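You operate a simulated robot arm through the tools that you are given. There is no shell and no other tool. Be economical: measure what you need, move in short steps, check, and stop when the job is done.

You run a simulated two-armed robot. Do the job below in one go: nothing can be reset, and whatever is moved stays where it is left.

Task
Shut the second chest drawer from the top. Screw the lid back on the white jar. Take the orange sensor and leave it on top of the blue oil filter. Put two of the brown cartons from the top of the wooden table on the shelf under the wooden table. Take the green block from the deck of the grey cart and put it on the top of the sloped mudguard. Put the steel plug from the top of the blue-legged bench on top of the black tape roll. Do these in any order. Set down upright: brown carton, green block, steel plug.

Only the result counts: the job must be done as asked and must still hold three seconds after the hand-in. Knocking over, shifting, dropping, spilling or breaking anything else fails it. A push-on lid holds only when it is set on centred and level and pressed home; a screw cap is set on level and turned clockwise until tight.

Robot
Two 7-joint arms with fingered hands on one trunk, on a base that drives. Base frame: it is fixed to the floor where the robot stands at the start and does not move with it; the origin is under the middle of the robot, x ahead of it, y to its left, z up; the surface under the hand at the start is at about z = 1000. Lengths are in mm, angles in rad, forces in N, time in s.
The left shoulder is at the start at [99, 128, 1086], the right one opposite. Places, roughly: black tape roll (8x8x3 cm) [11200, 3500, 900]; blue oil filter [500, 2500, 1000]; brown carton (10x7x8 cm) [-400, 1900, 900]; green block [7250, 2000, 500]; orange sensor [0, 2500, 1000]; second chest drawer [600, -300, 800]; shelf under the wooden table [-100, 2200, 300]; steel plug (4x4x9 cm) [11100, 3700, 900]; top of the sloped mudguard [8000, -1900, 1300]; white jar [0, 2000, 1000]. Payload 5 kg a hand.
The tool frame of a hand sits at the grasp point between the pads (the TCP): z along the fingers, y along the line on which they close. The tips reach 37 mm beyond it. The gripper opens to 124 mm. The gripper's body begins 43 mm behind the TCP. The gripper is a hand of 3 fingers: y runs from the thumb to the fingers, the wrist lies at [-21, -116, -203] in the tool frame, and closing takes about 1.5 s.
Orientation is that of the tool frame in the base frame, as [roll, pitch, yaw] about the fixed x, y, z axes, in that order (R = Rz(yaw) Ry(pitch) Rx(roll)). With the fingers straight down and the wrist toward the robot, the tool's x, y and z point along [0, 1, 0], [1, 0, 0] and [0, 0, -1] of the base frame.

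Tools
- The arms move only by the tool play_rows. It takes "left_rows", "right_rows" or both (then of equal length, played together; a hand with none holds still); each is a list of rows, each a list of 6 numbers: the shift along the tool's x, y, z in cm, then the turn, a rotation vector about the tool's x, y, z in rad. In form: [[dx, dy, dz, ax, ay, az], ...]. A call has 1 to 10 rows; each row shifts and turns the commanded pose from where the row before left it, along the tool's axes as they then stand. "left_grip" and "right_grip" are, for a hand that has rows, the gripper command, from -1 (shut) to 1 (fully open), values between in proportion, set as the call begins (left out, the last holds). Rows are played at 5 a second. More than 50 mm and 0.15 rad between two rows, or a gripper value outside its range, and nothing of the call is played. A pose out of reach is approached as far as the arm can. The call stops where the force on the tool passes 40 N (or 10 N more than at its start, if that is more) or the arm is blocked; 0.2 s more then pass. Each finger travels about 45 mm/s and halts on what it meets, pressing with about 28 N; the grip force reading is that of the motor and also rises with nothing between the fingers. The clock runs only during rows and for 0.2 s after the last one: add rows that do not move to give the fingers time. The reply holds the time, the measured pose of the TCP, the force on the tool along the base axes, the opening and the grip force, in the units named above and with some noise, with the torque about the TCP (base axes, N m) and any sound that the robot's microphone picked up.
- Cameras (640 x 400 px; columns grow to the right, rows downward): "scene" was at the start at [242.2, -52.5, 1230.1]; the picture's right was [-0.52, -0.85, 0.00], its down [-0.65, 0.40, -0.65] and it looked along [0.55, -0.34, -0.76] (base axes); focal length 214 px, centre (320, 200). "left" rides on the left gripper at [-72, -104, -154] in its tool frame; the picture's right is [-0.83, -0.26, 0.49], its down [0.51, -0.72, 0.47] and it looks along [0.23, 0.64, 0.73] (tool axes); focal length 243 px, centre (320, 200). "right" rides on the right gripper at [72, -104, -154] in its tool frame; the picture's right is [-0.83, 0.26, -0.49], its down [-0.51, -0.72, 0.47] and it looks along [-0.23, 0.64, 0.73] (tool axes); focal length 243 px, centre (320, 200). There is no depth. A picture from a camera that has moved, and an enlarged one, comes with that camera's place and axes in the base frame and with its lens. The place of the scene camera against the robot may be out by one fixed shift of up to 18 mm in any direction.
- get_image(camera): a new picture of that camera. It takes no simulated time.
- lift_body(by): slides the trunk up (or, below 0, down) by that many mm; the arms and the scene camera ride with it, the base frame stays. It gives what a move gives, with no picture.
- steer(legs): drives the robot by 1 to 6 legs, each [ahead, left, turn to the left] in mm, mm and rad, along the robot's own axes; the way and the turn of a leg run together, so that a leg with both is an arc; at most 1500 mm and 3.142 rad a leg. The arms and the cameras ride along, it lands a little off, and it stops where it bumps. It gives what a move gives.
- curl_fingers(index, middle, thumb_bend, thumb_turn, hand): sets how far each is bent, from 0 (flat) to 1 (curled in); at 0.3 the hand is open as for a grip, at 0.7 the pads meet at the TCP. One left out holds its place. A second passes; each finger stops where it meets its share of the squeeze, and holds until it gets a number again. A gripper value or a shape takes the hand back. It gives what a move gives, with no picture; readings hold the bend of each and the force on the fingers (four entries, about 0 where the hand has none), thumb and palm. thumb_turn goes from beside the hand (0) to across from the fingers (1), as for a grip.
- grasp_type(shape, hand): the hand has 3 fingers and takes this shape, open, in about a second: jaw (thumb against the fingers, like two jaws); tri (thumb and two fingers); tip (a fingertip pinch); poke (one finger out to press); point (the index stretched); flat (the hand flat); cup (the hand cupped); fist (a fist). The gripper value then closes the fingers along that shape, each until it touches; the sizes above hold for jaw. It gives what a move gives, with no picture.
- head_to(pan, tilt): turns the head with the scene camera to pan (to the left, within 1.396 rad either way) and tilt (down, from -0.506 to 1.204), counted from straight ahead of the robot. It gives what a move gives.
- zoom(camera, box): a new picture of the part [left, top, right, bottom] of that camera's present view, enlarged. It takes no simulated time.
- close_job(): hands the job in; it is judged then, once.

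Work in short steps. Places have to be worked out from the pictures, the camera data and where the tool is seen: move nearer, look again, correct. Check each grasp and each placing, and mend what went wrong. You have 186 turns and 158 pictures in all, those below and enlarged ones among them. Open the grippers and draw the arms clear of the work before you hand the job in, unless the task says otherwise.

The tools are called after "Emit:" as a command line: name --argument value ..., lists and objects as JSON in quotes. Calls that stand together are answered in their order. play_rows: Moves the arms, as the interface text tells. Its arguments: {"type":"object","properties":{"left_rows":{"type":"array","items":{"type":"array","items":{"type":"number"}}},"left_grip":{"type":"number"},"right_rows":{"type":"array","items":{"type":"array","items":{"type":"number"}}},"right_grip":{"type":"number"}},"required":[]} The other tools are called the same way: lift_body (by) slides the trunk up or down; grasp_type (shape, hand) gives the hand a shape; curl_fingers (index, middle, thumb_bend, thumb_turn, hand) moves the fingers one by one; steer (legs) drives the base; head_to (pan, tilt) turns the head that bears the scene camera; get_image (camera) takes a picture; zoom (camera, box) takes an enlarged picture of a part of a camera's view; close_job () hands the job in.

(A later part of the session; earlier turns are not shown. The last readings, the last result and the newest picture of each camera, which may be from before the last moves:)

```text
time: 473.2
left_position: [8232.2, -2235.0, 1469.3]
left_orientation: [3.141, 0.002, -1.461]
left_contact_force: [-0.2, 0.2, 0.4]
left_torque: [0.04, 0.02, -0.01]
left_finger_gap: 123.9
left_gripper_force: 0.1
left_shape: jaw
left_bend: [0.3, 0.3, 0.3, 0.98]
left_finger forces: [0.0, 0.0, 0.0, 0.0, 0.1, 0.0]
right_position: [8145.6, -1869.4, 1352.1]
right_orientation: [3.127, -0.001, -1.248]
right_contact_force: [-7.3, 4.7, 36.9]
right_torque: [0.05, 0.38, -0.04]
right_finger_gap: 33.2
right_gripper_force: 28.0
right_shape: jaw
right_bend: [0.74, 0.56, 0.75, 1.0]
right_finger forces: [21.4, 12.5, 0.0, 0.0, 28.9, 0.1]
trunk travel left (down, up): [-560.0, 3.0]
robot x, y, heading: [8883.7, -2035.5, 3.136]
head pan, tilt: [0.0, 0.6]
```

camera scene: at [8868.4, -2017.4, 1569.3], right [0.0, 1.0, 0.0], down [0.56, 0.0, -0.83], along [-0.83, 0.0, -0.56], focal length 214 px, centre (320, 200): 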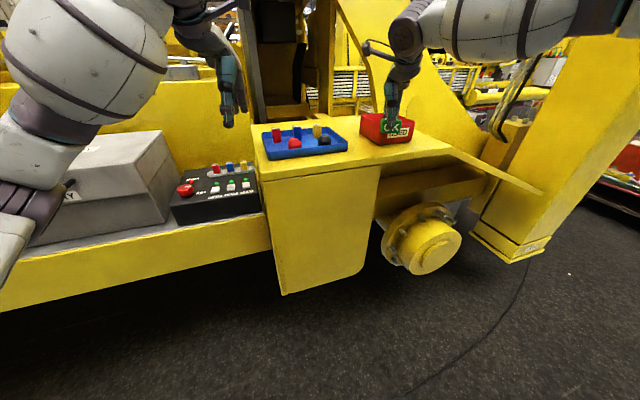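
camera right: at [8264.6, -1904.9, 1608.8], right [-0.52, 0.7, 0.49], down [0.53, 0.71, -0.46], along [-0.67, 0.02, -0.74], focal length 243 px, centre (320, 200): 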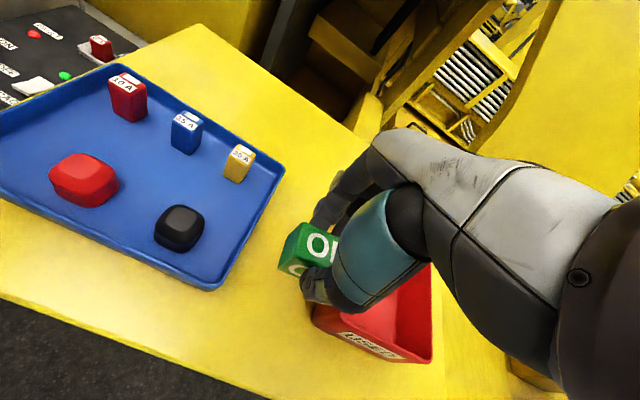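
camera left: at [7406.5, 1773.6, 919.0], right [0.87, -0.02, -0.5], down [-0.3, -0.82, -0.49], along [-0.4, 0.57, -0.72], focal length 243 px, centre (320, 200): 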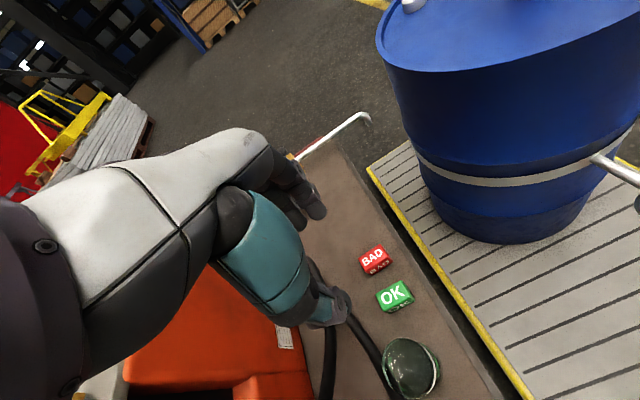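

Contact with 37 N. I relieve pressure, open only partway (62 mm) so the fingers don't reach the trays, and rise.

Emit:
play_rows --right_rows '[[0, 0, -0.5, 0, 0, 0], [0, 0, 0, 0, 0, 0], [0, 0, 0, 0, 0, 0]]'

Emit:
play_rows --right_rows '[[0, 0, 0, 0, 0, 0], [0, 0, 0, 0, 0, 0], [0, 0, 0, 0, 0, 0], [0, 0, 0, 0, 0, 0], [0, 0, -2, 0, 0, 0], [0, 0, -3, 0, 0, 0], [0, 0, -4, 0, 0, 0], [0, 0, -4, 0, 0, 0]]' --right_grip 0

Emit:
get_image --camera "right"

```text
time: 474.0
left_position: [8230.2, -2235.7, 1468.3]
left_orientation: [-3.14, 0.004, -1.46]
left_contact_force: [-0.7, 0.2, -0.7]
left_torque: [0.01, -0.05, -0.05]
left_finger_gap: 123.9
left_gripper_force: 0.1
left_shape: jaw
left_bend: [0.3, 0.3, 0.3, 0.98]
left_finger forces: [0.0, 0.0, 0.0, 0.0, 0.0, 0.0]
right_position: [8145.6, -1868.6, 1350.9]
right_orientation: [3.137, -0.001, -1.248]
right_contact_force: [-5.7, 3.5, 29.7]
right_torque: [0.0, 0.38, -0.02]
right_finger_gap: 33.3
right_gripper_force: 27.8
right_shape: jaw
right_bend: [0.74, 0.56, 0.75, 1.0]
right_finger forces: [20.7, 12.2, 0.0, 0.0, 28.4, 0.0]
trunk travel left (down, up): [-560.0, 3.0]
robot x, y, heading: [8887.9, -2039.5, 3.134]
head pan, tilt: [0.0, 0.6]
```

```text
time: 475.8
left_position: [8228.2, -2236.5, 1466.5]
left_orientation: [-3.137, 0.005, -1.458]
left_contact_force: [-0.7, 0.0, -0.1]
left_torque: [0.03, 0.06, 0.01]
left_finger_gap: 124.0
left_gripper_force: 0.1
left_shape: jaw
left_bend: [0.3, 0.3, 0.3, 0.98]
left_finger forces: [0.1, 0.0, 0.0, 0.0, 0.0, 0.0]
right_position: [8142.4, -1870.9, 1482.4]
right_orientation: [3.137, -0.002, -1.248]
right_contact_force: [-0.5, 0.4, 0.2]
right_torque: [0.04, 0.02, -0.01]
right_finger_gap: 61.6
right_gripper_force: 0.1
right_shape: jaw
right_bend: [0.74, 0.45, 0.69, 1.0]
right_finger forces: [0.1, 0.1, 0.1, 0.0, 0.0, 0.0]
trunk travel left (down, up): [-560.0, 3.0]
robot x, y, heading: [8887.8, -2041.9, 3.136]
head pan, tilt: [0.0, 0.6]
```

```text
15 pictures are left
camera right: at [8265.4, -1905.3, 1635.1], right [-0.51, 0.71, 0.49], down [0.52, 0.71, -0.47], along [-0.68, 0.01, -0.73], focal length 243 px, centre (320, 200)
```

right: 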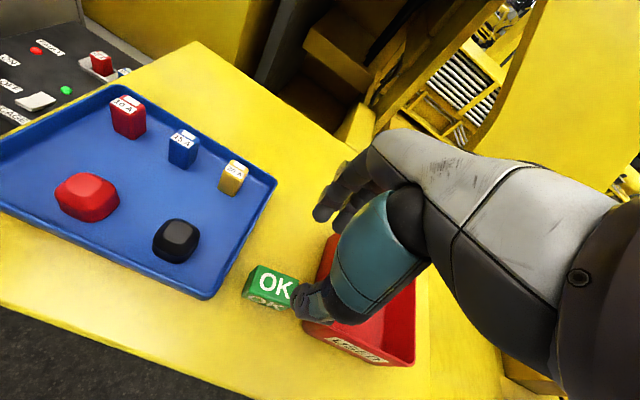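

The green block sits upright between the trays on the mudguard top. Now I raise the right hand away, back out east, turn north and drive toward the blue-legged bench.

Emit:
steer --legs '[[-500, 0, 0], [0, 0, -1.57], [1300, 0, 0], [1300, 0, 0], [1300, 0, 0]]'

Emit:
head_to --pan -0.7 --tilt 0.25

Emit:
get_image --camera "scene"

```text
time: 501.0
left_position: [9260.1, 2522.0, 1467.2]
left_orientation: [-3.138, 0.004, -3.048]
left_contact_force: [0.6, 0.4, -0.7]
left_torque: [0.03, -0.02, 0.02]
left_finger_gap: 124.0
left_gripper_force: 0.1
left_shape: jaw
left_bend: [0.3, 0.3, 0.3, 0.98]
left_finger forces: [0.1, 0.0, 0.0, 0.1, 0.0, 0.0]
right_position: [9626.2, 2601.6, 1481.2]
right_orientation: [3.135, -0.001, -2.834]
right_contact_force: [0.9, 0.0, -0.1]
right_torque: [-0.01, -0.01, -0.01]
right_finger_gap: 61.9
right_gripper_force: 0.0
right_shape: jaw
right_bend: [0.74, 0.45, 0.69, 1.0]
right_finger forces: [0.0, 0.1, 0.1, 0.0, 0.0, 0.0]
trunk travel left (down, up): [-560.0, 3.0]
robot x, y, heading: [9442.7, 1860.0, 1.545]
head pan, tilt: [0.0, 0.6]
```

```text
time: 502.1
left_position: [9259.7, 2524.0, 1465.3]
left_orientation: [-3.135, 0.002, -3.046]
left_contact_force: [0.2, 0.4, -0.2]
left_torque: [0.01, 0.04, 0.0]
left_finger_gap: 123.9
left_gripper_force: 0.0
left_shape: jaw
left_bend: [0.3, 0.3, 0.3, 0.98]
left_finger forces: [0.0, 0.1, 0.0, 0.1, 0.0, 0.1]
right_position: [9627.4, 2602.4, 1479.8]
right_orientation: [3.138, -0.004, -2.834]
right_contact_force: [0.0, -1.0, 0.2]
right_torque: [-0.02, 0.0, 0.0]
right_finger_gap: 61.7
right_gripper_force: 0.1
right_shape: jaw
right_bend: [0.74, 0.45, 0.69, 1.0]
right_finger forces: [0.0, 0.1, 0.0, 0.0, 0.0, 0.0]
trunk travel left (down, up): [-560.0, 3.0]
robot x, y, heading: [9446.8, 1859.5, 1.545]
head pan, tilt: [-0.7, 0.25]
```

```text
14 pictures are left
camera scene: at [9506.6, 1952.8, 1600.9], right [0.75, -0.66, 0.0], down [-0.16, -0.19, -0.97], along [0.64, 0.73, -0.25], focal length 214 px, centre (320, 200)
```

scene: 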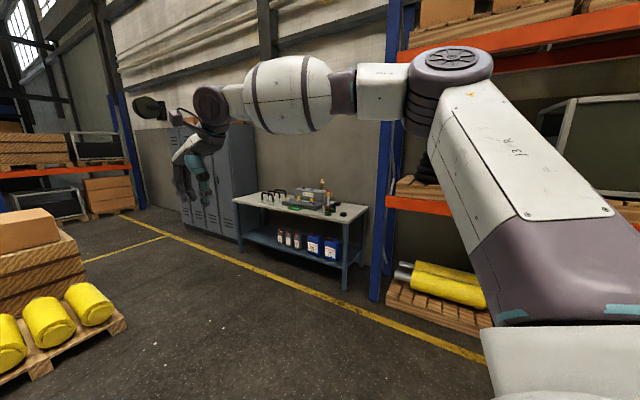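

The blue-legged bench is at ≈(10700,3950), front facing me. I drive to ≈(10310,3600) facing it (heading 0.35) and look down at the top.

Emit:
steer --legs '[[0, 0, -0.43], [950, 0, 0], [930, 0, 0], [0, 0, -0.768]]'

Emit:
lift_body --by -85

Emit:
head_to --pan -0.1 --tilt 0.75

Emit:
get_image --camera "scene"

```text
time: 514.8
left_position: [10830.4, 3939.2, 1466.6]
left_orientation: [-3.138, 0.004, 2.013]
left_contact_force: [0.3, -0.2, 0.2]
left_torque: [0.03, 0.01, -0.03]
left_finger_gap: 124.0
left_gripper_force: 0.1
left_shape: jaw
left_bend: [0.3, 0.3, 0.3, 0.98]
left_finger forces: [0.0, 0.0, 0.0, 0.0, 0.0, 0.1]
right_position: [11029.7, 3621.9, 1480.2]
right_orientation: [3.139, -0.003, 2.227]
right_contact_force: [1.2, 0.1, 0.1]
right_torque: [0.0, -0.02, -0.01]
right_finger_gap: 61.8
right_gripper_force: 0.0
right_shape: jaw
right_bend: [0.74, 0.45, 0.69, 1.0]
right_finger forces: [0.1, 0.0, 0.0, 0.0, 0.0, 0.0]
trunk travel left (down, up): [-560.0, 3.0]
robot x, y, heading: [10274.2, 3539.0, 0.322]
head pan, tilt: [-0.7, 0.25]
```

```text
time: 516.0
left_position: [10829.7, 3939.5, 1382.5]
left_orientation: [-3.138, 0.004, 2.013]
left_contact_force: [-0.1, 0.3, 0.6]
left_torque: [-0.06, 0.01, 0.0]
left_finger_gap: 124.1
left_gripper_force: 0.0
left_shape: jaw
left_bend: [0.3, 0.3, 0.3, 0.98]
left_finger forces: [0.1, 0.1, 0.0, 0.0, 0.1, 0.0]
right_position: [11029.9, 3621.9, 1395.6]
right_orientation: [3.136, -0.003, 2.227]
right_contact_force: [0.4, -0.9, 0.3]
right_torque: [0.0, -0.01, -0.02]
right_finger_gap: 61.7
right_gripper_force: 0.2
right_shape: jaw
right_bend: [0.74, 0.45, 0.69, 1.0]
right_finger forces: [0.0, 0.0, 0.1, 0.0, 0.1, 0.0]
trunk travel left (down, up): [-475.0, 88.0]
robot x, y, heading: [10269.4, 3539.8, 0.324]
head pan, tilt: [-0.7, 0.25]
```

```text
time: 517.0
left_position: [10830.2, 3939.2, 1381.1]
left_orientation: [-3.137, 0.004, 2.014]
left_contact_force: [0.3, -0.3, 0.0]
left_torque: [0.03, 0.01, -0.05]
left_finger_gap: 123.7
left_gripper_force: 0.1
left_shape: jaw
left_bend: [0.3, 0.3, 0.3, 0.98]
left_finger forces: [0.1, 0.0, 0.0, 0.0, 0.0, 0.0]
right_position: [11030.2, 3620.9, 1395.4]
right_orientation: [3.138, -0.001, 2.226]
right_contact_force: [0.3, 0.7, 0.0]
right_torque: [0.0, 0.02, 0.0]
right_finger_gap: 61.8
right_gripper_force: 0.1
right_shape: jaw
right_bend: [0.74, 0.45, 0.69, 1.0]
right_finger forces: [0.0, 0.0, 0.1, 0.1, 0.0, 0.0]
trunk travel left (down, up): [-475.0, 88.0]
robot x, y, heading: [10269.1, 3540.5, 0.332]
head pan, tilt: [-0.099, 0.75]
```

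```text
13 pictures are left
camera scene: at [10461.0, 3582.3, 1453.5], right [0.22, -0.97, 0.0], down [-0.66, -0.15, -0.73], along [0.71, 0.16, -0.68], focal length 214 px, centre (320, 200)
```

scene: 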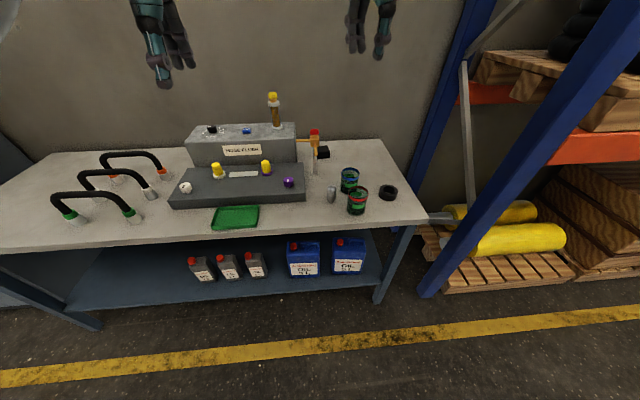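

Tape roll ≈(11146,3459), steel plug ≈(11058,3669) next to two cans. I zoom in for detail.

Emit:
zoom --camera "scene" --box '[310, 150, 410, 225]'

```text
5.33 times, centred on (360, 188) of scene
camera zoom: at [10461.0, 3582.3, 1453.5], right [0.22, -0.97, 0.0], down [-0.66, -0.15, -0.73], along [0.71, 0.16, -0.68], focal length 1144 px, centre (107, 267)
```

zoom: 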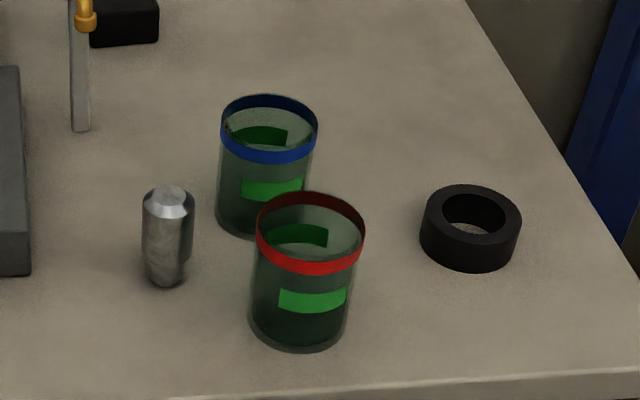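

Plug is a 40 mm cylinder; the tape roll has a visible hole. Keeping the hand's present yaw keeps fingers clear of both cans; I move above the plug with a ~75 mm opening and look.

Emit:
play_rows --right_rows '[[0.7, 1.7, 3, 0, 0, 0], [0.7, 1.7, 3, 0, 0, 0], [0.7, 1.7, 3, 0, 0, 0], [0, 0, 4, 0, 0, 0], [0, 0, 4, 0, 0, 0], [0, 0, 4, 0, 0, 0], [0, 0, 4, 0, 0, 0], [0, 0, 4, 0, 0, 0]]' --right_grip 0.2

Emit:
get_image --camera "right"

```text
time: 518.8
left_position: [10831.9, 3939.0, 1380.1]
left_orientation: [-3.137, -0.001, 2.013]
left_contact_force: [0.7, 0.5, 0.1]
left_torque: [-0.02, 0.01, -0.04]
left_finger_gap: 123.8
left_gripper_force: 0.0
left_shape: jaw
left_bend: [0.3, 0.3, 0.3, 0.98]
left_finger forces: [0.0, 0.1, 0.1, 0.0, 0.0, 0.1]
right_position: [11060.4, 3668.8, 1105.3]
right_orientation: [3.139, -0.004, 2.227]
right_contact_force: [0.3, -0.6, 0.3]
right_torque: [0.0, 0.03, -0.01]
right_finger_gap: 73.8
right_gripper_force: 0.0
right_shape: jaw
right_bend: [0.73, 0.41, 0.65, 1.0]
right_finger forces: [0.0, 0.0, 0.0, 0.0, 0.0, 0.0]
trunk travel left (down, up): [-475.0, 88.0]
robot x, y, heading: [10269.7, 3539.4, 0.327]
head pan, tilt: [-0.099, 0.75]
```

```text
11 pictures are left
camera right: at [10932.9, 3663.3, 1259.0], right [0.71, -0.5, 0.49], down [-0.26, -0.84, -0.47], along [0.65, 0.21, -0.73], focal length 243 px, centre (320, 200)
```

right: 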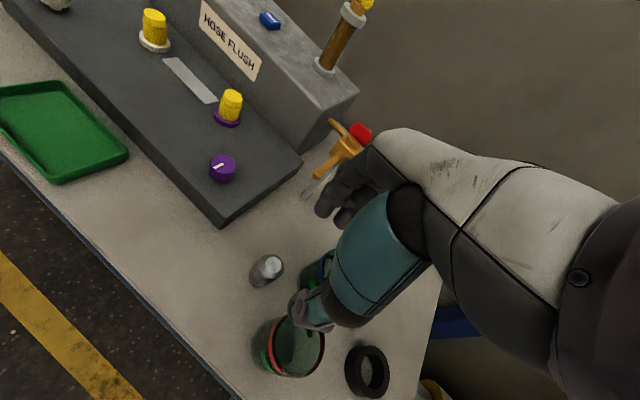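

Plug is at ≈(11071,3691). I correct and lower to z≈1030, then look again.

Emit:
play_rows --right_rows '[[0.55, 1.1, 1, 0, 0, 0], [0.55, 1.1, 1.5, 0, 0, 0], [0, 0, 2.5, 0, 0, 0], [0, 0, 2.5, 0, 0, 0], [0, 0, 0, 0, 0, 0]]'

Emit:
get_image --camera "right"

```text
time: 520.0
left_position: [10831.2, 3940.3, 1381.0]
left_orientation: [-3.136, 0.003, 2.012]
left_contact_force: [0.2, 0.0, -0.9]
left_torque: [0.0, -0.01, -0.01]
left_finger_gap: 123.9
left_gripper_force: 0.0
left_shape: jaw
left_bend: [0.3, 0.3, 0.3, 0.98]
left_finger forces: [0.0, 0.0, 0.0, 0.0, 0.0, 0.0]
right_position: [11070.1, 3692.4, 1030.1]
right_orientation: [3.14, 0.0, 2.226]
right_contact_force: [-0.1, -0.1, -0.5]
right_torque: [0.01, 0.01, -0.03]
right_finger_gap: 74.0
right_gripper_force: 0.1
right_shape: jaw
right_bend: [0.73, 0.41, 0.65, 1.0]
right_finger forces: [0.0, 0.0, 0.1, 0.0, 0.1, 0.0]
trunk travel left (down, up): [-475.0, 88.0]
robot x, y, heading: [10271.7, 3535.7, 0.326]
head pan, tilt: [-0.099, 0.75]
```

```text
10 pictures are left
camera right: at [10942.3, 3686.2, 1184.3], right [0.71, -0.5, 0.49], down [-0.26, -0.84, -0.47], along [0.65, 0.21, -0.73], focal length 243 px, centre (320, 200)
```

right: 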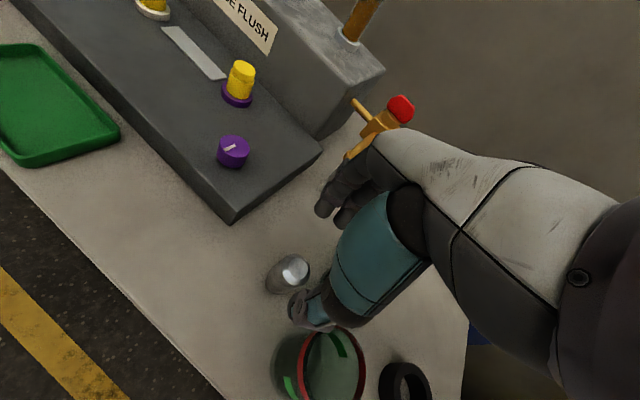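

Plug top is at ≈(11065,3692,963); the thumb should clear the red can by ~15 mm. I correct 5 mm, descend to z≈945 and grip.

Emit:
play_rows --right_rows '[[0.3, -0.4, 0, 0, 0, 0], [0, 0, 2.5, 0, 0, 0], [0, 0, 2.5, 0, 0, 0], [0, 0, 2, 0, 0, 0], [0, 0, 1.5, 0, 0, 0], [0, 0, 0, 0, 0, 0]]'

Emit:
play_rows --right_rows '[[0, 0, 0, 0, 0, 0], [0, 0, 0, 0, 0, 0], [0, 0, 0, 0, 0, 0], [0, 0, 0, 0, 0, 0], [0, 0, 0, 0, 0, 0], [0, 0, 0, 0, 0, 0]]' --right_grip -1

Emit:
get_image --camera "right"

```text
time: 521.4
left_position: [10829.3, 3939.5, 1380.9]
left_orientation: [-3.138, 0.003, 2.015]
left_contact_force: [0.0, -0.6, -0.2]
left_torque: [0.0, 0.0, -0.01]
left_finger_gap: 123.7
left_gripper_force: 0.1
left_shape: jaw
left_bend: [0.3, 0.3, 0.3, 0.98]
left_finger forces: [0.1, 0.0, 0.0, 0.0, 0.0, 0.0]
right_position: [11063.1, 3693.3, 945.9]
right_orientation: [3.138, -0.002, 2.228]
right_contact_force: [0.5, 0.8, 0.1]
right_torque: [0.02, 0.03, -0.04]
right_finger_gap: 74.2
right_gripper_force: 0.1
right_shape: jaw
right_bend: [0.73, 0.41, 0.65, 1.0]
right_finger forces: [0.1, 0.1, 0.1, 0.0, 0.0, 0.1]
trunk travel left (down, up): [-475.0, 88.0]
robot x, y, heading: [10271.2, 3537.3, 0.325]
head pan, tilt: [-0.099, 0.75]
```

```text
time: 522.8
left_position: [10830.2, 3938.7, 1381.9]
left_orientation: [-3.139, 0.0, 2.016]
left_contact_force: [-0.8, 0.4, 0.1]
left_torque: [-0.01, 0.0, -0.01]
left_finger_gap: 124.0
left_gripper_force: 0.0
left_shape: jaw
left_bend: [0.3, 0.3, 0.3, 0.98]
left_finger forces: [0.1, 0.1, 0.1, 0.0, 0.0, 0.0]
right_position: [11063.2, 3693.6, 946.2]
right_orientation: [3.139, -0.001, 2.226]
right_contact_force: [1.1, 0.9, 0.4]
right_torque: [0.06, -0.1, 0.03]
right_finger_gap: 18.9
right_gripper_force: 27.9
right_shape: jaw
right_bend: [0.7, 0.57, 0.77, 1.0]
right_finger forces: [0.1, 10.3, 0.0, 0.0, 0.0, 0.0]
trunk travel left (down, up): [-475.0, 88.0]
robot x, y, heading: [10276.1, 3541.1, 0.325]
head pan, tilt: [-0.099, 0.75]
```

```text
9 pictures are left
camera right: at [10936.5, 3687.1, 1100.2], right [0.71, -0.5, 0.49], down [-0.26, -0.84, -0.48], along [0.65, 0.21, -0.73], focal length 243 px, centre (320, 200)
```

right: 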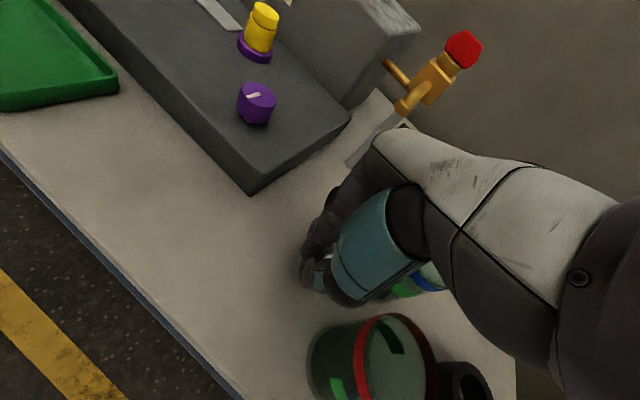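

The grip closed to 19 mm with only one finger loaded, so the plug is not held properly. I reopen, rise, and look.

Emit:
play_rows --right_rows '[[0, 0, 0, 0, 0, 0], [0, 0, 0, 0, 0, 0], [0, 0, 0, 0, 0, 0], [0, 0, 0, 0, 0, 0], [0, 0, -3, 0, 0, 0], [0, 0, -4, 0, 0, 0], [0, 0, -3, 0, 0, 0]]' --right_grip 0.2

Emit:
get_image --camera "right"

```text
time: 524.4
left_position: [10829.8, 3939.5, 1382.3]
left_orientation: [-3.138, 0.002, 2.015]
left_contact_force: [0.3, -0.9, 0.3]
left_torque: [-0.02, -0.02, 0.0]
left_finger_gap: 123.7
left_gripper_force: 0.1
left_shape: jaw
left_bend: [0.3, 0.3, 0.3, 0.98]
left_finger forces: [0.0, 0.0, 0.1, 0.1, 0.0, 0.0]
right_position: [11063.4, 3693.8, 1049.7]
right_orientation: [3.137, -0.001, 2.228]
right_contact_force: [-0.3, 0.0, -0.3]
right_torque: [0.01, 0.01, 0.01]
right_finger_gap: 74.3
right_gripper_force: 0.0
right_shape: jaw
right_bend: [0.73, 0.41, 0.65, 1.0]
right_finger forces: [0.0, 0.0, 0.1, 0.1, 0.1, 0.0]
trunk travel left (down, up): [-475.0, 88.0]
robot x, y, heading: [10272.9, 3541.5, 0.323]
head pan, tilt: [-0.099, 0.75]
```

```text
8 pictures are left
camera right: at [10936.4, 3686.1, 1202.1], right [0.71, -0.5, 0.49], down [-0.26, -0.84, -0.48], along [0.65, 0.21, -0.73], focal length 243 px, centre (320, 200)
```

right: 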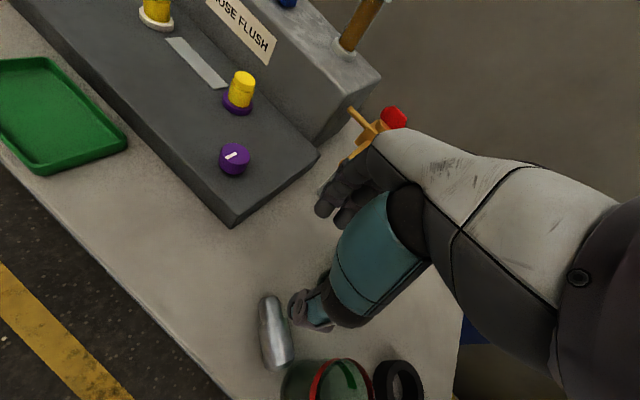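

The plug toppled and lies on the bench (axis ≈74° in the base frame, centre ≈(11036,3645)). I'll grip it across its diameter and later turn the hand 90° to set it upright. First I rotate the wrist to match and hover over it.

Emit:
play_rows --right_rows '[[-0.65, -1.8, 0, 0, 0, 0.13], [-0.5, -1.7, 0, 0, 0, 0.13], [0, 0, 0, 0, 0, 0.14], [0, 0, 0, 0, 0, 0.14], [0, 0, 0, 0, 0, 0.14], [0, 0, 0, 0, 0, 0.14], [0, 0, 2, 0, 0, 0.12], [0, 0, 2, 0, 0, 0], [0, 0, 0, 0, 0, 0]]' --right_grip -0.1

Emit:
get_image --camera "right"

```text
time: 526.4
left_position: [10829.9, 3939.9, 1382.2]
left_orientation: [-3.137, 0.004, 2.014]
left_contact_force: [0.1, 0.5, -0.1]
left_torque: [-0.01, 0.04, 0.0]
left_finger_gap: 124.0
left_gripper_force: 0.1
left_shape: jaw
left_bend: [0.3, 0.3, 0.3, 0.98]
left_finger forces: [0.0, 0.0, 0.0, 0.0, 0.0, 0.1]
right_position: [11040.5, 3664.0, 1005.7]
right_orientation: [3.14, -0.006, 1.287]
right_contact_force: [0.4, 0.2, 0.6]
right_torque: [-0.04, -0.02, 0.0]
right_finger_gap: 56.4
right_gripper_force: 0.0
right_shape: jaw
right_bend: [0.74, 0.47, 0.71, 1.0]
right_finger forces: [0.0, 0.0, 0.0, 0.0, 0.0, 0.0]
trunk travel left (down, up): [-475.0, 88.0]
robot x, y, heading: [10270.3, 3542.9, 0.327]
head pan, tilt: [-0.099, 0.75]
```

```text
7 pictures are left
camera right: at [10961.2, 3762.8, 1159.6], right [0.02, -0.87, 0.49], down [-0.83, -0.28, -0.47], along [0.55, -0.4, -0.73], focal length 243 px, centre (320, 200)
```

right: 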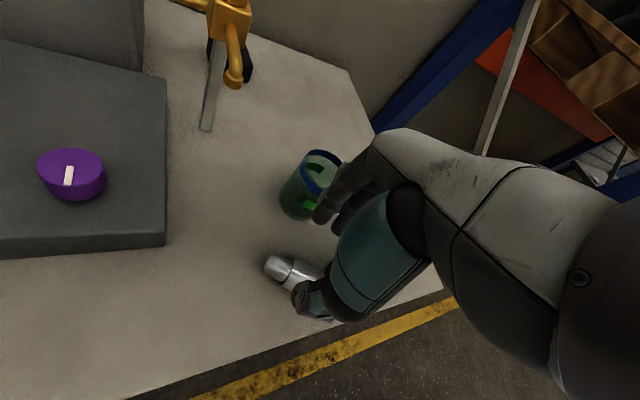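

Plug axis matches the hand; its centre is ~18 mm toward tool −x which I want (grip above centre). I shift −10 mm, descend to z≈916 and close.

Emit:
play_rows --right_rows '[[-1.0, 0, 1.5, 0, 0, 0], [0, 0, 2.5, 0, 0, 0], [0, 0, 2.5, 0, 0, 0], [0, 0, 1.5, 0, 0, 0], [0, 0, 0.8, 0, 0, 0], [0, 0, 0, 0, 0, 0]]'

Emit:
play_rows --right_rows '[[0, 0, 0, 0, 0, 0], [0, 0, 0, 0, 0, 0], [0, 0, 0, 0, 0, 0], [0, 0, 0, 0, 0, 0], [0, 0, 0, 0, 0, 0], [0, 0, 0, 0, 0, 0]]' --right_grip -1

```text
time: 527.8
left_position: [10828.7, 3939.6, 1380.1]
left_orientation: [-3.14, 0.004, 2.013]
left_contact_force: [-0.2, -0.8, 0.0]
left_torque: [-0.01, -0.01, 0.0]
left_finger_gap: 124.0
left_gripper_force: 0.1
left_shape: jaw
left_bend: [0.3, 0.3, 0.3, 0.98]
left_finger forces: [0.0, 0.0, 0.2, 0.0, 0.1, 0.0]
right_position: [11039.2, 3654.3, 917.3]
right_orientation: [3.141, -0.007, 1.286]
right_contact_force: [0.5, -0.1, -0.4]
right_torque: [0.0, -0.02, 0.02]
right_finger_gap: 56.2
right_gripper_force: 0.1
right_shape: jaw
right_bend: [0.74, 0.47, 0.71, 1.0]
right_finger forces: [0.0, 0.0, 0.1, 0.0, 0.0, 0.0]
trunk travel left (down, up): [-475.0, 88.0]
robot x, y, heading: [10274.5, 3535.4, 0.325]
head pan, tilt: [-0.099, 0.75]
```

```text
time: 529.2
left_position: [10828.2, 3939.5, 1382.8]
left_orientation: [-3.139, 0.002, 2.015]
left_contact_force: [0.7, -0.8, -0.3]
left_torque: [0.0, -0.01, -0.02]
left_finger_gap: 123.8
left_gripper_force: 0.0
left_shape: jaw
left_bend: [0.3, 0.3, 0.3, 0.98]
left_finger forces: [0.1, 0.0, 0.1, 0.0, 0.1, 0.0]
right_position: [11037.8, 3654.7, 919.5]
right_orientation: [3.139, -0.007, 1.286]
right_contact_force: [1.1, -0.9, 16.2]
right_torque: [-0.09, -0.3, 0.06]
right_finger_gap: 8.9
right_gripper_force: 28.0
right_shape: jaw
right_bend: [0.73, 0.52, 0.62, 1.0]
right_finger forces: [0.0, 8.0, 0.1, 0.0, 0.0, 0.0]
trunk travel left (down, up): [-475.0, 88.0]
robot x, y, heading: [10272.1, 3538.8, 0.324]
head pan, tilt: [-0.099, 0.75]
```

Only 9 mm gap and an upward 16 N — the plug isn't between the pads. I open, rise and look once more.

Emit:
play_rows --right_rows '[[0, 0, -1, 0, 0, 0], [0, 0, -2, 0, 0, 0], [0, 0, -4, 0, 0, 0], [0, 0, -4, 0, 0, 0], [0, 0, 0, 0, 0, 0]]' --right_grip 0.2

Emit:
get_image --camera "right"

```text
time: 530.4
left_position: [10830.9, 3939.6, 1381.1]
left_orientation: [-3.137, 0.002, 2.016]
left_contact_force: [-0.4, 0.8, -0.1]
left_torque: [0.02, 0.03, -0.02]
left_finger_gap: 124.0
left_gripper_force: 0.1
left_shape: jaw
left_bend: [0.3, 0.3, 0.3, 0.98]
left_finger forces: [0.1, 0.1, 0.0, 0.0, 0.0, 0.0]
right_position: [11038.9, 3653.1, 1026.3]
right_orientation: [3.14, -0.003, 1.286]
right_contact_force: [0.1, 0.0, -0.3]
right_torque: [0.0, 0.03, 0.02]
right_finger_gap: 74.1
right_gripper_force: 0.1
right_shape: jaw
right_bend: [0.73, 0.41, 0.65, 1.0]
right_finger forces: [0.0, 0.0, 0.0, 0.0, 0.1, 0.0]
trunk travel left (down, up): [-475.0, 88.0]
robot x, y, heading: [10274.2, 3541.5, 0.327]
head pan, tilt: [-0.099, 0.75]
```

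```text
6 pictures are left
camera right: at [10959.0, 3751.3, 1180.9], right [0.02, -0.87, 0.49], down [-0.83, -0.28, -0.47], along [0.55, -0.4, -0.73], focal length 243 px, centre (320, 200)
```

right: 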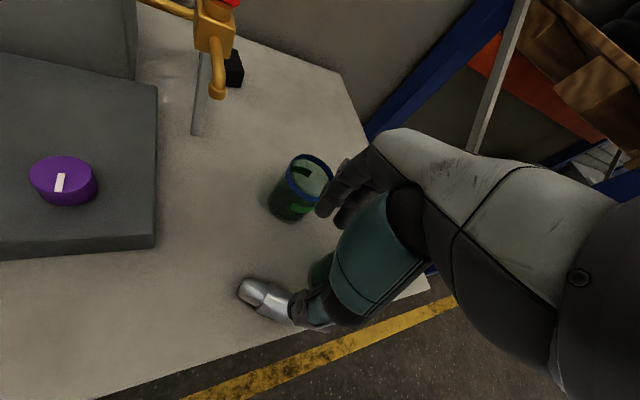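

The plug was squeezed out because the tips gripped below its centreline. It now lies ~25 mm toward the thumb side. I realign and grip higher (z≈932).

Emit:
play_rows --right_rows '[[-0.4, -2.5, 0, 0, 0, 0], [0, 0, 3, 0, 0, 0], [0, 0, 3, 0, 0, 0], [0, 0, 2, 0, 0, 0], [0, 0, 1.4, 0, 0, 0], [0, 0, 0, 0, 0, 0]]'

Emit:
play_rows --right_rows '[[0, 0, 0, 0, 0, 0], [0, 0, 0, 0, 0, 0], [0, 0, 0, 0, 0, 0], [0, 0, 0, 0, 0, 0], [0, 0, 0, 0, 0, 0], [0, 0, 0, 0, 0, 0]]' --right_grip -1

```text
time: 531.8
left_position: [10830.1, 3939.8, 1379.8]
left_orientation: [-3.137, 0.002, 2.015]
left_contact_force: [-1.0, 0.0, -0.1]
left_torque: [0.02, -0.01, 0.02]
left_finger_gap: 123.9
left_gripper_force: 0.0
left_shape: jaw
left_bend: [0.3, 0.3, 0.3, 0.98]
left_finger forces: [0.0, 0.1, 0.0, 0.0, 0.0, 0.0]
right_position: [11013.3, 3657.6, 933.1]
right_orientation: [3.14, -0.004, 1.287]
right_contact_force: [-0.4, -0.7, -0.1]
right_torque: [0.02, 0.01, 0.0]
right_finger_gap: 74.1
right_gripper_force: 0.1
right_shape: jaw
right_bend: [0.73, 0.41, 0.65, 1.0]
right_finger forces: [0.0, 0.0, 0.0, 0.0, 0.1, 0.2]
trunk travel left (down, up): [-475.0, 88.0]
robot x, y, heading: [10270.6, 3541.7, 0.321]
head pan, tilt: [-0.099, 0.75]
```

```text
time: 533.2
left_position: [10829.3, 3939.5, 1381.7]
left_orientation: [-3.139, 0.005, 2.014]
left_contact_force: [0.5, 0.2, 0.0]
left_torque: [0.02, -0.02, -0.01]
left_finger_gap: 123.8
left_gripper_force: 0.1
left_shape: jaw
left_bend: [0.3, 0.3, 0.3, 0.98]
left_finger forces: [0.0, 0.0, 0.0, 0.1, 0.1, 0.0]
right_position: [11013.7, 3658.4, 933.1]
right_orientation: [3.141, -0.004, 1.286]
right_contact_force: [0.4, 0.1, -0.4]
right_torque: [0.01, 0.0, -0.02]
right_finger_gap: 0.1
right_gripper_force: 28.0
right_shape: jaw
right_bend: [0.7, 0.7, 0.56, 1.0]
right_finger forces: [0.0, 0.0, 0.0, 0.0, 0.0, 0.0]
trunk travel left (down, up): [-475.0, 88.0]
robot x, y, heading: [10273.1, 3536.5, 0.319]
head pan, tilt: [-0.099, 0.75]
```

Nothing was caught. I open, raise the hand clear, and take a scene zoom to locate the plug.

Emit:
play_rows --right_rows '[[0, 0, -3, 0, 0, 0], [0, 0, -4, 0, 0, 0], [0, 0, -4, 0, 0, 0], [0, 0, -4, 0, 0, 0], [0, 0, -4, 0, 0, 0], [0, 0, -4, 0, 0, 0]]' --right_grip 0.3

Emit:
zoom --camera "scene" --box '[290, 150, 410, 240]'

```text
time: 534.6
left_position: [10828.2, 3939.7, 1383.4]
left_orientation: [-3.139, 0.004, 2.014]
left_contact_force: [-0.3, -0.3, 0.0]
left_torque: [0.0, -0.02, 0.0]
left_finger_gap: 123.7
left_gripper_force: 0.0
left_shape: jaw
left_bend: [0.3, 0.3, 0.3, 0.98]
left_finger forces: [0.1, 0.0, 0.0, 0.1, 0.1, 0.0]
right_position: [11011.0, 3653.9, 1165.0]
right_orientation: [3.139, -0.003, 1.287]
right_contact_force: [-0.1, 0.7, 0.1]
right_torque: [0.03, 0.02, -0.02]
right_finger_gap: 80.6
right_gripper_force: 0.0
right_shape: jaw
right_bend: [0.28, 0.39, 0.62, 1.0]
right_finger forces: [0.0, 0.1, 0.0, 0.0, 0.1, 0.0]
trunk travel left (down, up): [-475.0, 88.0]
robot x, y, heading: [10270.5, 3541.5, 0.325]
head pan, tilt: [-0.099, 0.75]
```

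```text
4.44 times, centred on (350, 195) of scene
camera zoom: at [10459.5, 3582.2, 1453.7], right [0.22, -0.97, 0.0], down [-0.66, -0.15, -0.73], along [0.71, 0.16, -0.68], focal length 953 px, centre (187, 222)
```

zoom: 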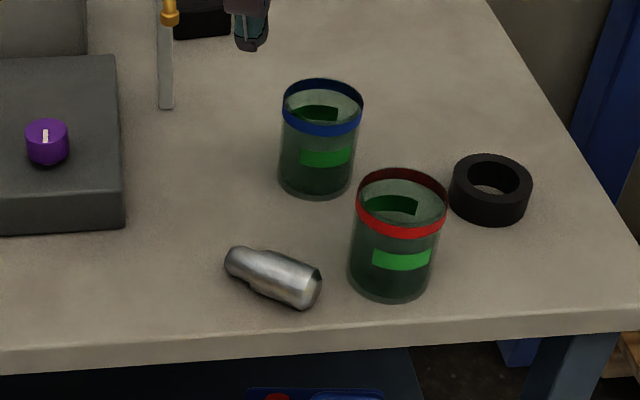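

Now it's clear: the bench top is lower (z≈842) than I assumed, so both earlier grips were too high. The plug lies with its centre at ≈(11024,3640). I go down to TCP z≈894 there and close.

Emit:
play_rows --right_rows '[[-0.9, 0.85, 3, 0, 0, 0], [-0.9, 0.85, 3, 0, 0, 0], [0, 0, 4, 0, 0, 0], [0, 0, 4, 0, 0, 0], [0, 0, 4, 0, 0, 0], [0, 0, 4, 0, 0, 0], [0, 0, 3, 0, 0, 0], [0, 0, 2.1, 0, 0, 0], [0, 0, 0, 0, 0, 0]]' --right_grip 0.2

Emit:
play_rows --right_rows '[[0, 0, 0, 0, 0, 0], [0, 0, 0, 0, 0, 0], [0, 0, 0, 0, 0, 0], [0, 0, 0, 0, 0, 0], [0, 0, 0, 0, 0, 0], [0, 0, 0, 0, 0, 0]]' --right_grip -1

```text
time: 536.6
left_position: [10829.4, 3938.4, 1381.6]
left_orientation: [-3.14, 0.005, 2.013]
left_contact_force: [-0.3, -0.5, 0.7]
left_torque: [0.04, 0.03, 0.01]
left_finger_gap: 123.9
left_gripper_force: 0.0
left_shape: jaw
left_bend: [0.3, 0.3, 0.3, 0.98]
left_finger forces: [0.1, 0.0, 0.1, 0.0, 0.0, 0.0]
right_position: [11024.1, 3637.3, 892.6]
right_orientation: [-3.141, -0.006, 1.287]
right_contact_force: [0.4, -0.6, 0.7]
right_torque: [0.0, 0.0, 0.01]
right_finger_gap: 74.7
right_gripper_force: 0.1
right_shape: jaw
right_bend: [0.73, 0.41, 0.64, 1.0]
right_finger forces: [0.0, 0.0, 0.1, 0.0, 0.1, 0.1]
trunk travel left (down, up): [-475.0, 88.0]
robot x, y, heading: [10273.6, 3538.3, 0.325]
head pan, tilt: [-0.099, 0.75]
```

```text
time: 538.0
left_position: [10829.7, 3940.0, 1381.4]
left_orientation: [-3.137, 0.001, 2.014]
left_contact_force: [1.0, -0.3, 0.0]
left_torque: [0.02, 0.0, -0.02]
left_finger_gap: 123.9
left_gripper_force: 0.0
left_shape: jaw
left_bend: [0.3, 0.3, 0.3, 0.98]
left_finger forces: [0.1, 0.1, 0.0, 0.1, 0.0, 0.0]
right_position: [11024.4, 3637.5, 891.7]
right_orientation: [3.142, -0.003, 1.285]
right_contact_force: [0.0, 0.0, 0.0]
right_torque: [-0.01, -0.01, -0.01]
right_finger_gap: 32.1
right_gripper_force: 28.3
right_shape: jaw
right_bend: [0.73, 0.61, 0.73, 1.0]
right_finger forces: [16.2, 8.6, 0.1, 0.1, 25.1, 0.0]
trunk travel left (down, up): [-475.0, 88.0]
robot x, y, heading: [10267.3, 3539.0, 0.319]
head pan, tilt: [-0.099, 0.75]
```

The plug is firmly gripped now (32 mm, all contacts loaded). I lift it and rotate the hand about its closing axis (−y) so the narrow end turns down, seeing how far the arm goes.

Emit:
play_rows --right_rows '[[0, 0, -2, 0, 0, 0], [0, 0, -4, 0, 0, 0], [0, 0, -4, 0, 0, 0], [0, 0, -4, 0, 0, 0], [0, 0, -4, 0, 0, 0], [0, 0, -4, 0, 0, 0], [0, 0, -3, 0, 0, 0]]'

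Emit:
play_rows --right_rows '[[0, 0, 0, 0, -0.15, 0], [0, 0, 0, 0, -0.15, 0], [0, 0, 0, 0, -0.15, 0], [0, 0, 0, 0, -0.15, 0], [0, 0, 0, 0, -0.15, 0], [0, 0, 0, 0, -0.15, 0], [0, 0, 0, 0, -0.15, 0], [0, 0, 0, 0, -0.15, 0], [0, 0, 0, 0, -0.15, 0], [0, 0, 0, 0, -0.15, 0]]'

```text
time: 539.6
left_position: [10829.9, 3939.6, 1381.1]
left_orientation: [-3.139, 0.004, 2.015]
left_contact_force: [-0.5, 0.6, -0.6]
left_torque: [0.04, 0.0, -0.02]
left_finger_gap: 123.7
left_gripper_force: 0.1
left_shape: jaw
left_bend: [0.3, 0.3, 0.3, 0.98]
left_finger forces: [0.0, 0.0, 0.0, 0.1, 0.1, 0.0]
right_position: [11022.2, 3635.3, 1143.6]
right_orientation: [3.141, -0.004, 1.287]
right_contact_force: [-0.8, 0.1, -4.0]
right_torque: [-0.06, -0.02, 0.01]
right_finger_gap: 32.1
right_gripper_force: 28.0
right_shape: jaw
right_bend: [0.73, 0.61, 0.73, 1.0]
right_finger forces: [16.3, 8.8, 0.1, 0.0, 24.9, 0.0]
trunk travel left (down, up): [-475.0, 88.0]
robot x, y, heading: [10271.3, 3535.6, 0.326]
head pan, tilt: [-0.099, 0.75]
```

```text
time: 541.8
left_position: [10830.9, 3936.7, 1380.8]
left_orientation: [-3.135, 0.001, 2.015]
left_contact_force: [0.7, 0.8, -0.8]
left_torque: [0.03, 0.01, -0.03]
left_finger_gap: 124.0
left_gripper_force: 0.1
left_shape: jaw
left_bend: [0.3, 0.3, 0.3, 0.98]
left_finger forces: [0.0, 0.0, 0.0, 0.0, 0.1, 0.0]
right_position: [11067.6, 3294.7, 1123.5]
right_orientation: [-3.048, 1.482, 1.389]
right_contact_force: [0.7, -0.9, -3.1]
right_torque: [0.08, -0.03, -0.02]
right_finger_gap: 32.3
right_gripper_force: 28.2
right_shape: jaw
right_bend: [0.73, 0.62, 0.73, 1.0]
right_finger forces: [16.5, 8.8, 0.0, 0.0, 25.7, 0.1]
right hand out of reach, approached as far as the arm can: row 3, 4, 5, 6, 7, 8, 9, 10
trunk travel left (down, up): [-475.0, 88.0]
robot x, y, heading: [10272.0, 3538.5, 0.323]
head pan, tilt: [-0.099, 0.75]
```

Orientation is attainable with the narrow end down, but coming from the north the hand would hit the cans. I back off and swing the hand about the vertical so it points forward instead.

Emit:
steer --legs '[[-400, 0, 0]]'

Emit:
play_rows --right_rows '[[0, 0, 0, 0, -0.09, 0], [0, 0, 0, -0.15, 0, 0], [0, 0, 0, -0.15, 0, 0], [0, 0, 0, -0.15, 0, 0], [0, 0, 0, -0.15, 0, 0], [0, 0, 0, -0.15, 0, 0], [0, 0, 0, -0.15, 0, 0], [0, 0, 0, -0.15, 0, 0], [0, 0, 0, -0.15, 0, 0], [0, 0, 0, -0.15, 0, 0]]'

Emit:
play_rows --right_rows '[[0, 0, 0, -0.15, 0, 0], [0, 0, 0, -0.15, 0, 0], [0, 0, 0, -0.15, 0, 0], [0, 0, 0, -0.15, 0, 0], [0, 0, 0, -0.15, 0, 0], [0, 0, 0, 0, 0, 0]]'

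```text
time: 544.3
left_position: [10453.7, 3811.2, 1378.4]
left_orientation: [-3.135, 0.002, 2.014]
left_contact_force: [-0.5, -1.2, -0.4]
left_torque: [-0.02, 0.02, 0.0]
left_finger_gap: 124.0
left_gripper_force: 0.0
left_shape: jaw
left_bend: [0.3, 0.3, 0.3, 0.98]
left_finger forces: [0.1, 0.0, 0.0, 0.0, 0.0, 0.0]
right_position: [10688.2, 3167.7, 1122.6]
right_orientation: [-3.009, 1.481, 1.426]
right_contact_force: [-0.2, 0.2, -3.5]
right_torque: [0.08, -0.01, 0.0]
right_finger_gap: 32.5
right_gripper_force: 27.8
right_shape: jaw
right_bend: [0.73, 0.62, 0.73, 1.0]
right_finger forces: [16.6, 8.6, 0.1, 0.0, 25.8, 0.0]
trunk travel left (down, up): [-475.0, 88.0]
robot x, y, heading: [9891.9, 3406.1, 0.323]
head pan, tilt: [-0.099, 0.75]
```

```text
time: 546.5
left_position: [10450.9, 3809.1, 1381.5]
left_orientation: [-3.137, 0.002, 2.01]
left_contact_force: [-0.6, 0.1, 0.3]
left_torque: [0.06, -0.05, 0.02]
left_finger_gap: 123.9
left_gripper_force: 0.0
left_shape: jaw
left_bend: [0.3, 0.3, 0.3, 0.97]
left_finger forces: [0.1, 0.1, 0.0, 0.1, 0.0, 0.0]
right_position: [10694.3, 3143.6, 1123.6]
right_orientation: [-3.094, 1.563, 2.694]
right_contact_force: [0.2, -1.5, -1.9]
right_torque: [0.03, 0.08, 0.02]
right_finger_gap: 32.1
right_gripper_force: 28.1
right_shape: jaw
right_bend: [0.73, 0.62, 0.73, 1.0]
right_finger forces: [16.5, 8.5, 0.0, 0.0, 25.5, 0.0]
right hand out of reach, approached as far as the arm can: row 1
trunk travel left (down, up): [-475.0, 88.0]
robot x, y, heading: [9893.5, 3410.2, 0.326]
head pan, tilt: [-0.099, 0.75]
```

```text
time: 547.9
left_position: [10452.0, 3811.8, 1381.2]
left_orientation: [-3.137, 0.003, 2.013]
left_contact_force: [-0.2, 0.0, 0.3]
left_torque: [0.0, -0.01, -0.01]
left_finger_gap: 124.0
left_gripper_force: 0.1
left_shape: jaw
left_bend: [0.3, 0.3, 0.3, 0.98]
left_finger forces: [0.0, 0.0, 0.0, 0.1, 0.0, 0.0]
right_position: [10694.9, 3148.1, 1123.8]
right_orientation: [2.676, 1.562, 2.932]
right_contact_force: [0.3, 0.3, -2.5]
right_torque: [-0.02, 0.08, 0.01]
right_finger_gap: 31.8
right_gripper_force: 27.8
right_shape: jaw
right_bend: [0.73, 0.62, 0.73, 1.0]
right_finger forces: [16.7, 8.8, 0.1, 0.0, 25.8, 0.0]
trunk travel left (down, up): [-475.0, 88.0]
robot x, y, heading: [9894.4, 3410.0, 0.321]
head pan, tilt: [-0.099, 0.75]
```

The hand now points forward (14.7°) with the plug vertical, narrow end down, fully in reach. I drive back so the plug comes over the tape roll (≈(11173,3464)) and lower partway, then look.

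Emit:
steer --legs '[[0, 150, 0], [510, 0, 0]]'

Emit:
play_rows --right_rows '[[3, 0, 0, 0, 0, 0], [3, 0, 0, 0, 0, 0], [3, 0, 0, 0, 0, 0], [2, 0, 0, 0, 0, 0], [0, 0, 0, 0, 0, 0]]'

Emit:
zoom --camera "scene" --box '[290, 120, 450, 240]'

```text
time: 552.4
left_position: [10883.9, 4110.8, 1381.8]
left_orientation: [-3.138, 0.001, 2.008]
left_contact_force: [-0.6, 0.1, 0.5]
left_torque: [0.02, 0.0, 0.0]
left_finger_gap: 123.5
left_gripper_force: 0.1
left_shape: jaw
left_bend: [0.3, 0.3, 0.3, 0.98]
left_finger forces: [0.0, 0.1, 0.0, 0.1, 0.0, 0.1]
right_position: [11126.4, 3445.5, 1124.2]
right_orientation: [2.742, 1.563, 2.991]
right_contact_force: [0.2, 0.8, -3.0]
right_torque: [0.03, 0.08, 0.0]
right_finger_gap: 32.3
right_gripper_force: 28.3
right_shape: jaw
right_bend: [0.73, 0.62, 0.73, 1.0]
right_finger forces: [16.7, 8.9, 0.1, 0.0, 25.8, 0.0]
trunk travel left (down, up): [-475.0, 88.0]
robot x, y, heading: [10324.6, 3712.8, 0.315]
head pan, tilt: [-0.099, 0.75]
```

```text
time: 553.6
left_position: [10884.7, 4111.7, 1381.4]
left_orientation: [-3.139, 0.002, 2.008]
left_contact_force: [0.2, -0.6, 0.3]
left_torque: [0.01, -0.03, -0.01]
left_finger_gap: 124.1
left_gripper_force: 0.1
left_shape: jaw
left_bend: [0.3, 0.3, 0.3, 0.98]
left_finger forces: [0.0, 0.1, 0.0, 0.0, 0.0, 0.0]
right_position: [11126.2, 3443.2, 1013.3]
right_orientation: [2.777, 1.561, 3.026]
right_contact_force: [-0.3, 0.1, -2.8]
right_torque: [-0.02, 0.05, -0.02]
right_finger_gap: 32.0
right_gripper_force: 27.6
right_shape: jaw
right_bend: [0.73, 0.62, 0.73, 1.0]
right_finger forces: [16.8, 8.9, 0.1, 0.1, 25.7, 0.0]
trunk travel left (down, up): [-475.0, 88.0]
robot x, y, heading: [10327.5, 3715.8, 0.319]
head pan, tilt: [-0.099, 0.75]
```

```text
3.33 times, centred on (370, 180) of scene
camera zoom: at [10515.2, 3756.5, 1453.5], right [0.22, -0.98, 0.0], down [-0.67, -0.15, -0.73], along [0.71, 0.16, -0.68], focal length 715 px, centre (153, 267)
```

zoom: 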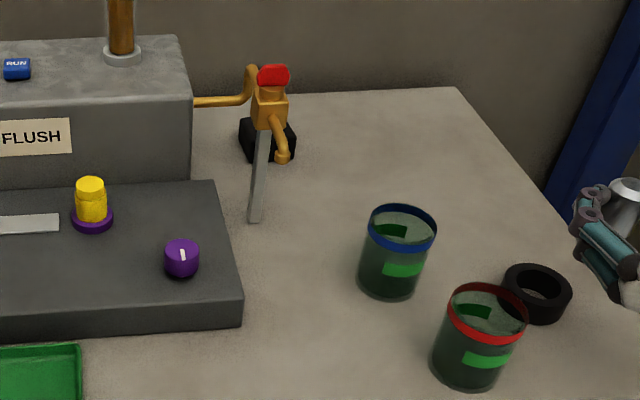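

The plug is upright in the hand, but the red can (which I displaced ~40 mm when the plug toppled) now stands too close to the roll. I'll set the plug upright near the bench's front edge, restore the can, then re-grip the plug from above. First move to the edge spot.

Emit:
play_rows --right_rows '[[-3, 0, 0, 0, 0, 0], [-3, 0, 0, 0, 0, 0]]'

Emit:
steer --legs '[[-62, 0, 0], [0, 234, 0]]'

Emit:
play_rows --right_rows '[[3, 0, 0, 0, 0, 0], [3, 0, 0, 0, 0, 0], [3, 0, 0, 0, 0, 0], [3, 0, 0, 0, 0, 0], [2, 0, 0, 0, 0, 0], [0, 0, 0, 0, 0, 0]]'

Emit:
get_image --camera "scene"

```text
time: 554.2
left_position: [10885.3, 4113.0, 1381.0]
left_orientation: [-3.138, 0.003, 2.008]
left_contact_force: [-0.4, 0.6, -0.3]
left_torque: [-0.02, -0.04, 0.0]
left_finger_gap: 123.9
left_gripper_force: 0.1
left_shape: jaw
left_bend: [0.3, 0.3, 0.3, 0.98]
left_finger forces: [0.1, 0.2, 0.0, 0.0, 0.0, 0.0]
right_position: [11125.9, 3446.0, 1073.9]
right_orientation: [2.79, 1.562, 3.04]
right_contact_force: [-0.4, 0.5, -2.9]
right_torque: [0.01, 0.05, 0.01]
right_finger_gap: 31.8
right_gripper_force: 28.2
right_shape: jaw
right_bend: [0.73, 0.62, 0.73, 1.0]
right_finger forces: [16.7, 8.8, 0.1, 0.0, 25.8, 0.0]
trunk travel left (down, up): [-475.0, 88.0]
robot x, y, heading: [10325.2, 3715.1, 0.319]
head pan, tilt: [-0.099, 0.75]
```

```text
time: 557.5
left_position: [10753.8, 4315.5, 1382.0]
left_orientation: [-3.137, 0.002, 2.008]
left_contact_force: [1.1, 0.2, -0.2]
left_torque: [0.0, -0.02, 0.0]
left_finger_gap: 123.6
left_gripper_force: 0.1
left_shape: jaw
left_bend: [0.3, 0.3, 0.3, 0.98]
left_finger forces: [0.0, 0.0, 0.0, 0.1, 0.0, 0.0]
right_position: [10994.6, 3650.2, 1072.6]
right_orientation: [2.646, 1.561, 2.894]
right_contact_force: [0.5, 0.6, -1.8]
right_torque: [-0.02, 0.08, 0.01]
right_finger_gap: 32.1
right_gripper_force: 27.9
right_shape: jaw
right_bend: [0.73, 0.62, 0.73, 1.0]
right_finger forces: [16.7, 8.7, 0.0, 0.0, 25.7, 0.0]
trunk travel left (down, up): [-475.0, 88.0]
robot x, y, heading: [10192.6, 3919.3, 0.321]
head pan, tilt: [-0.099, 0.75]
```

```text
time: 558.9
left_position: [10753.4, 4316.8, 1381.6]
left_orientation: [-3.14, 0.003, 2.009]
left_contact_force: [0.2, 1.0, -0.3]
left_torque: [0.02, 0.02, 0.0]
left_finger_gap: 123.7
left_gripper_force: 0.1
left_shape: jaw
left_bend: [0.3, 0.3, 0.3, 0.98]
left_finger forces: [0.0, 0.0, 0.0, 0.0, 0.1, 0.0]
right_position: [10993.2, 3650.9, 932.1]
right_orientation: [2.82, 1.561, 3.07]
right_contact_force: [0.1, -0.3, -2.8]
right_torque: [-0.01, 0.08, -0.04]
right_finger_gap: 31.8
right_gripper_force: 28.1
right_shape: jaw
right_bend: [0.73, 0.62, 0.73, 1.0]
right_finger forces: [16.7, 8.8, 0.0, 0.0, 25.8, 0.1]
trunk travel left (down, up): [-475.0, 88.0]
robot x, y, heading: [10188.9, 3920.4, 0.32]
head pan, tilt: [-0.099, 0.75]
```

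```text
3 pictures are left
camera scene: at [10381.8, 3962.5, 1453.5], right [0.22, -0.98, 0.0], down [-0.67, -0.15, -0.73], along [0.71, 0.16, -0.68], focal length 214 px, centre (320, 200)
```

scene: 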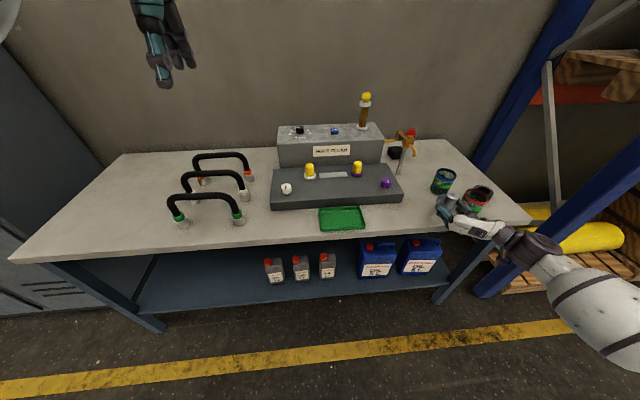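

The plug hangs just inside the bench edge. I lower it in small steps to contact.

Emit:
play_rows --right_rows '[[1, 0, 0, 0, 0, 0], [1, 0, 0, 0, 0, 0], [0.5, 0, 0, 0, 0, 0], [0.4, 0, 0, 0, 0, 0], [0.4, 0, 0, 0, 0, 0], [0, 0, 0, 0, 0, 0]]'

```text
time: 560.3
left_position: [10751.7, 4318.6, 1381.1]
left_orientation: [-3.137, 0.003, 2.009]
left_contact_force: [-1.1, 0.2, -0.2]
left_torque: [0.01, 0.01, -0.02]
left_finger_gap: 123.8
left_gripper_force: 0.0
left_shape: jaw
left_bend: [0.3, 0.3, 0.3, 0.98]
left_finger forces: [0.0, 0.0, 0.0, 0.0, 0.0, 0.0]
right_position: [10991.6, 3650.9, 901.7]
right_orientation: [2.646, 1.562, 2.896]
right_contact_force: [-1.2, 0.8, 4.1]
right_torque: [0.03, -0.09, -0.01]
right_finger_gap: 32.1
right_gripper_force: 28.1
right_shape: jaw
right_bend: [0.73, 0.62, 0.73, 1.0]
right_finger forces: [16.7, 10.3, 0.0, 0.0, 25.8, 0.0]
trunk travel left (down, up): [-475.0, 88.0]
robot x, y, heading: [10191.4, 3919.0, 0.318]
head pan, tilt: [-0.099, 0.75]
```

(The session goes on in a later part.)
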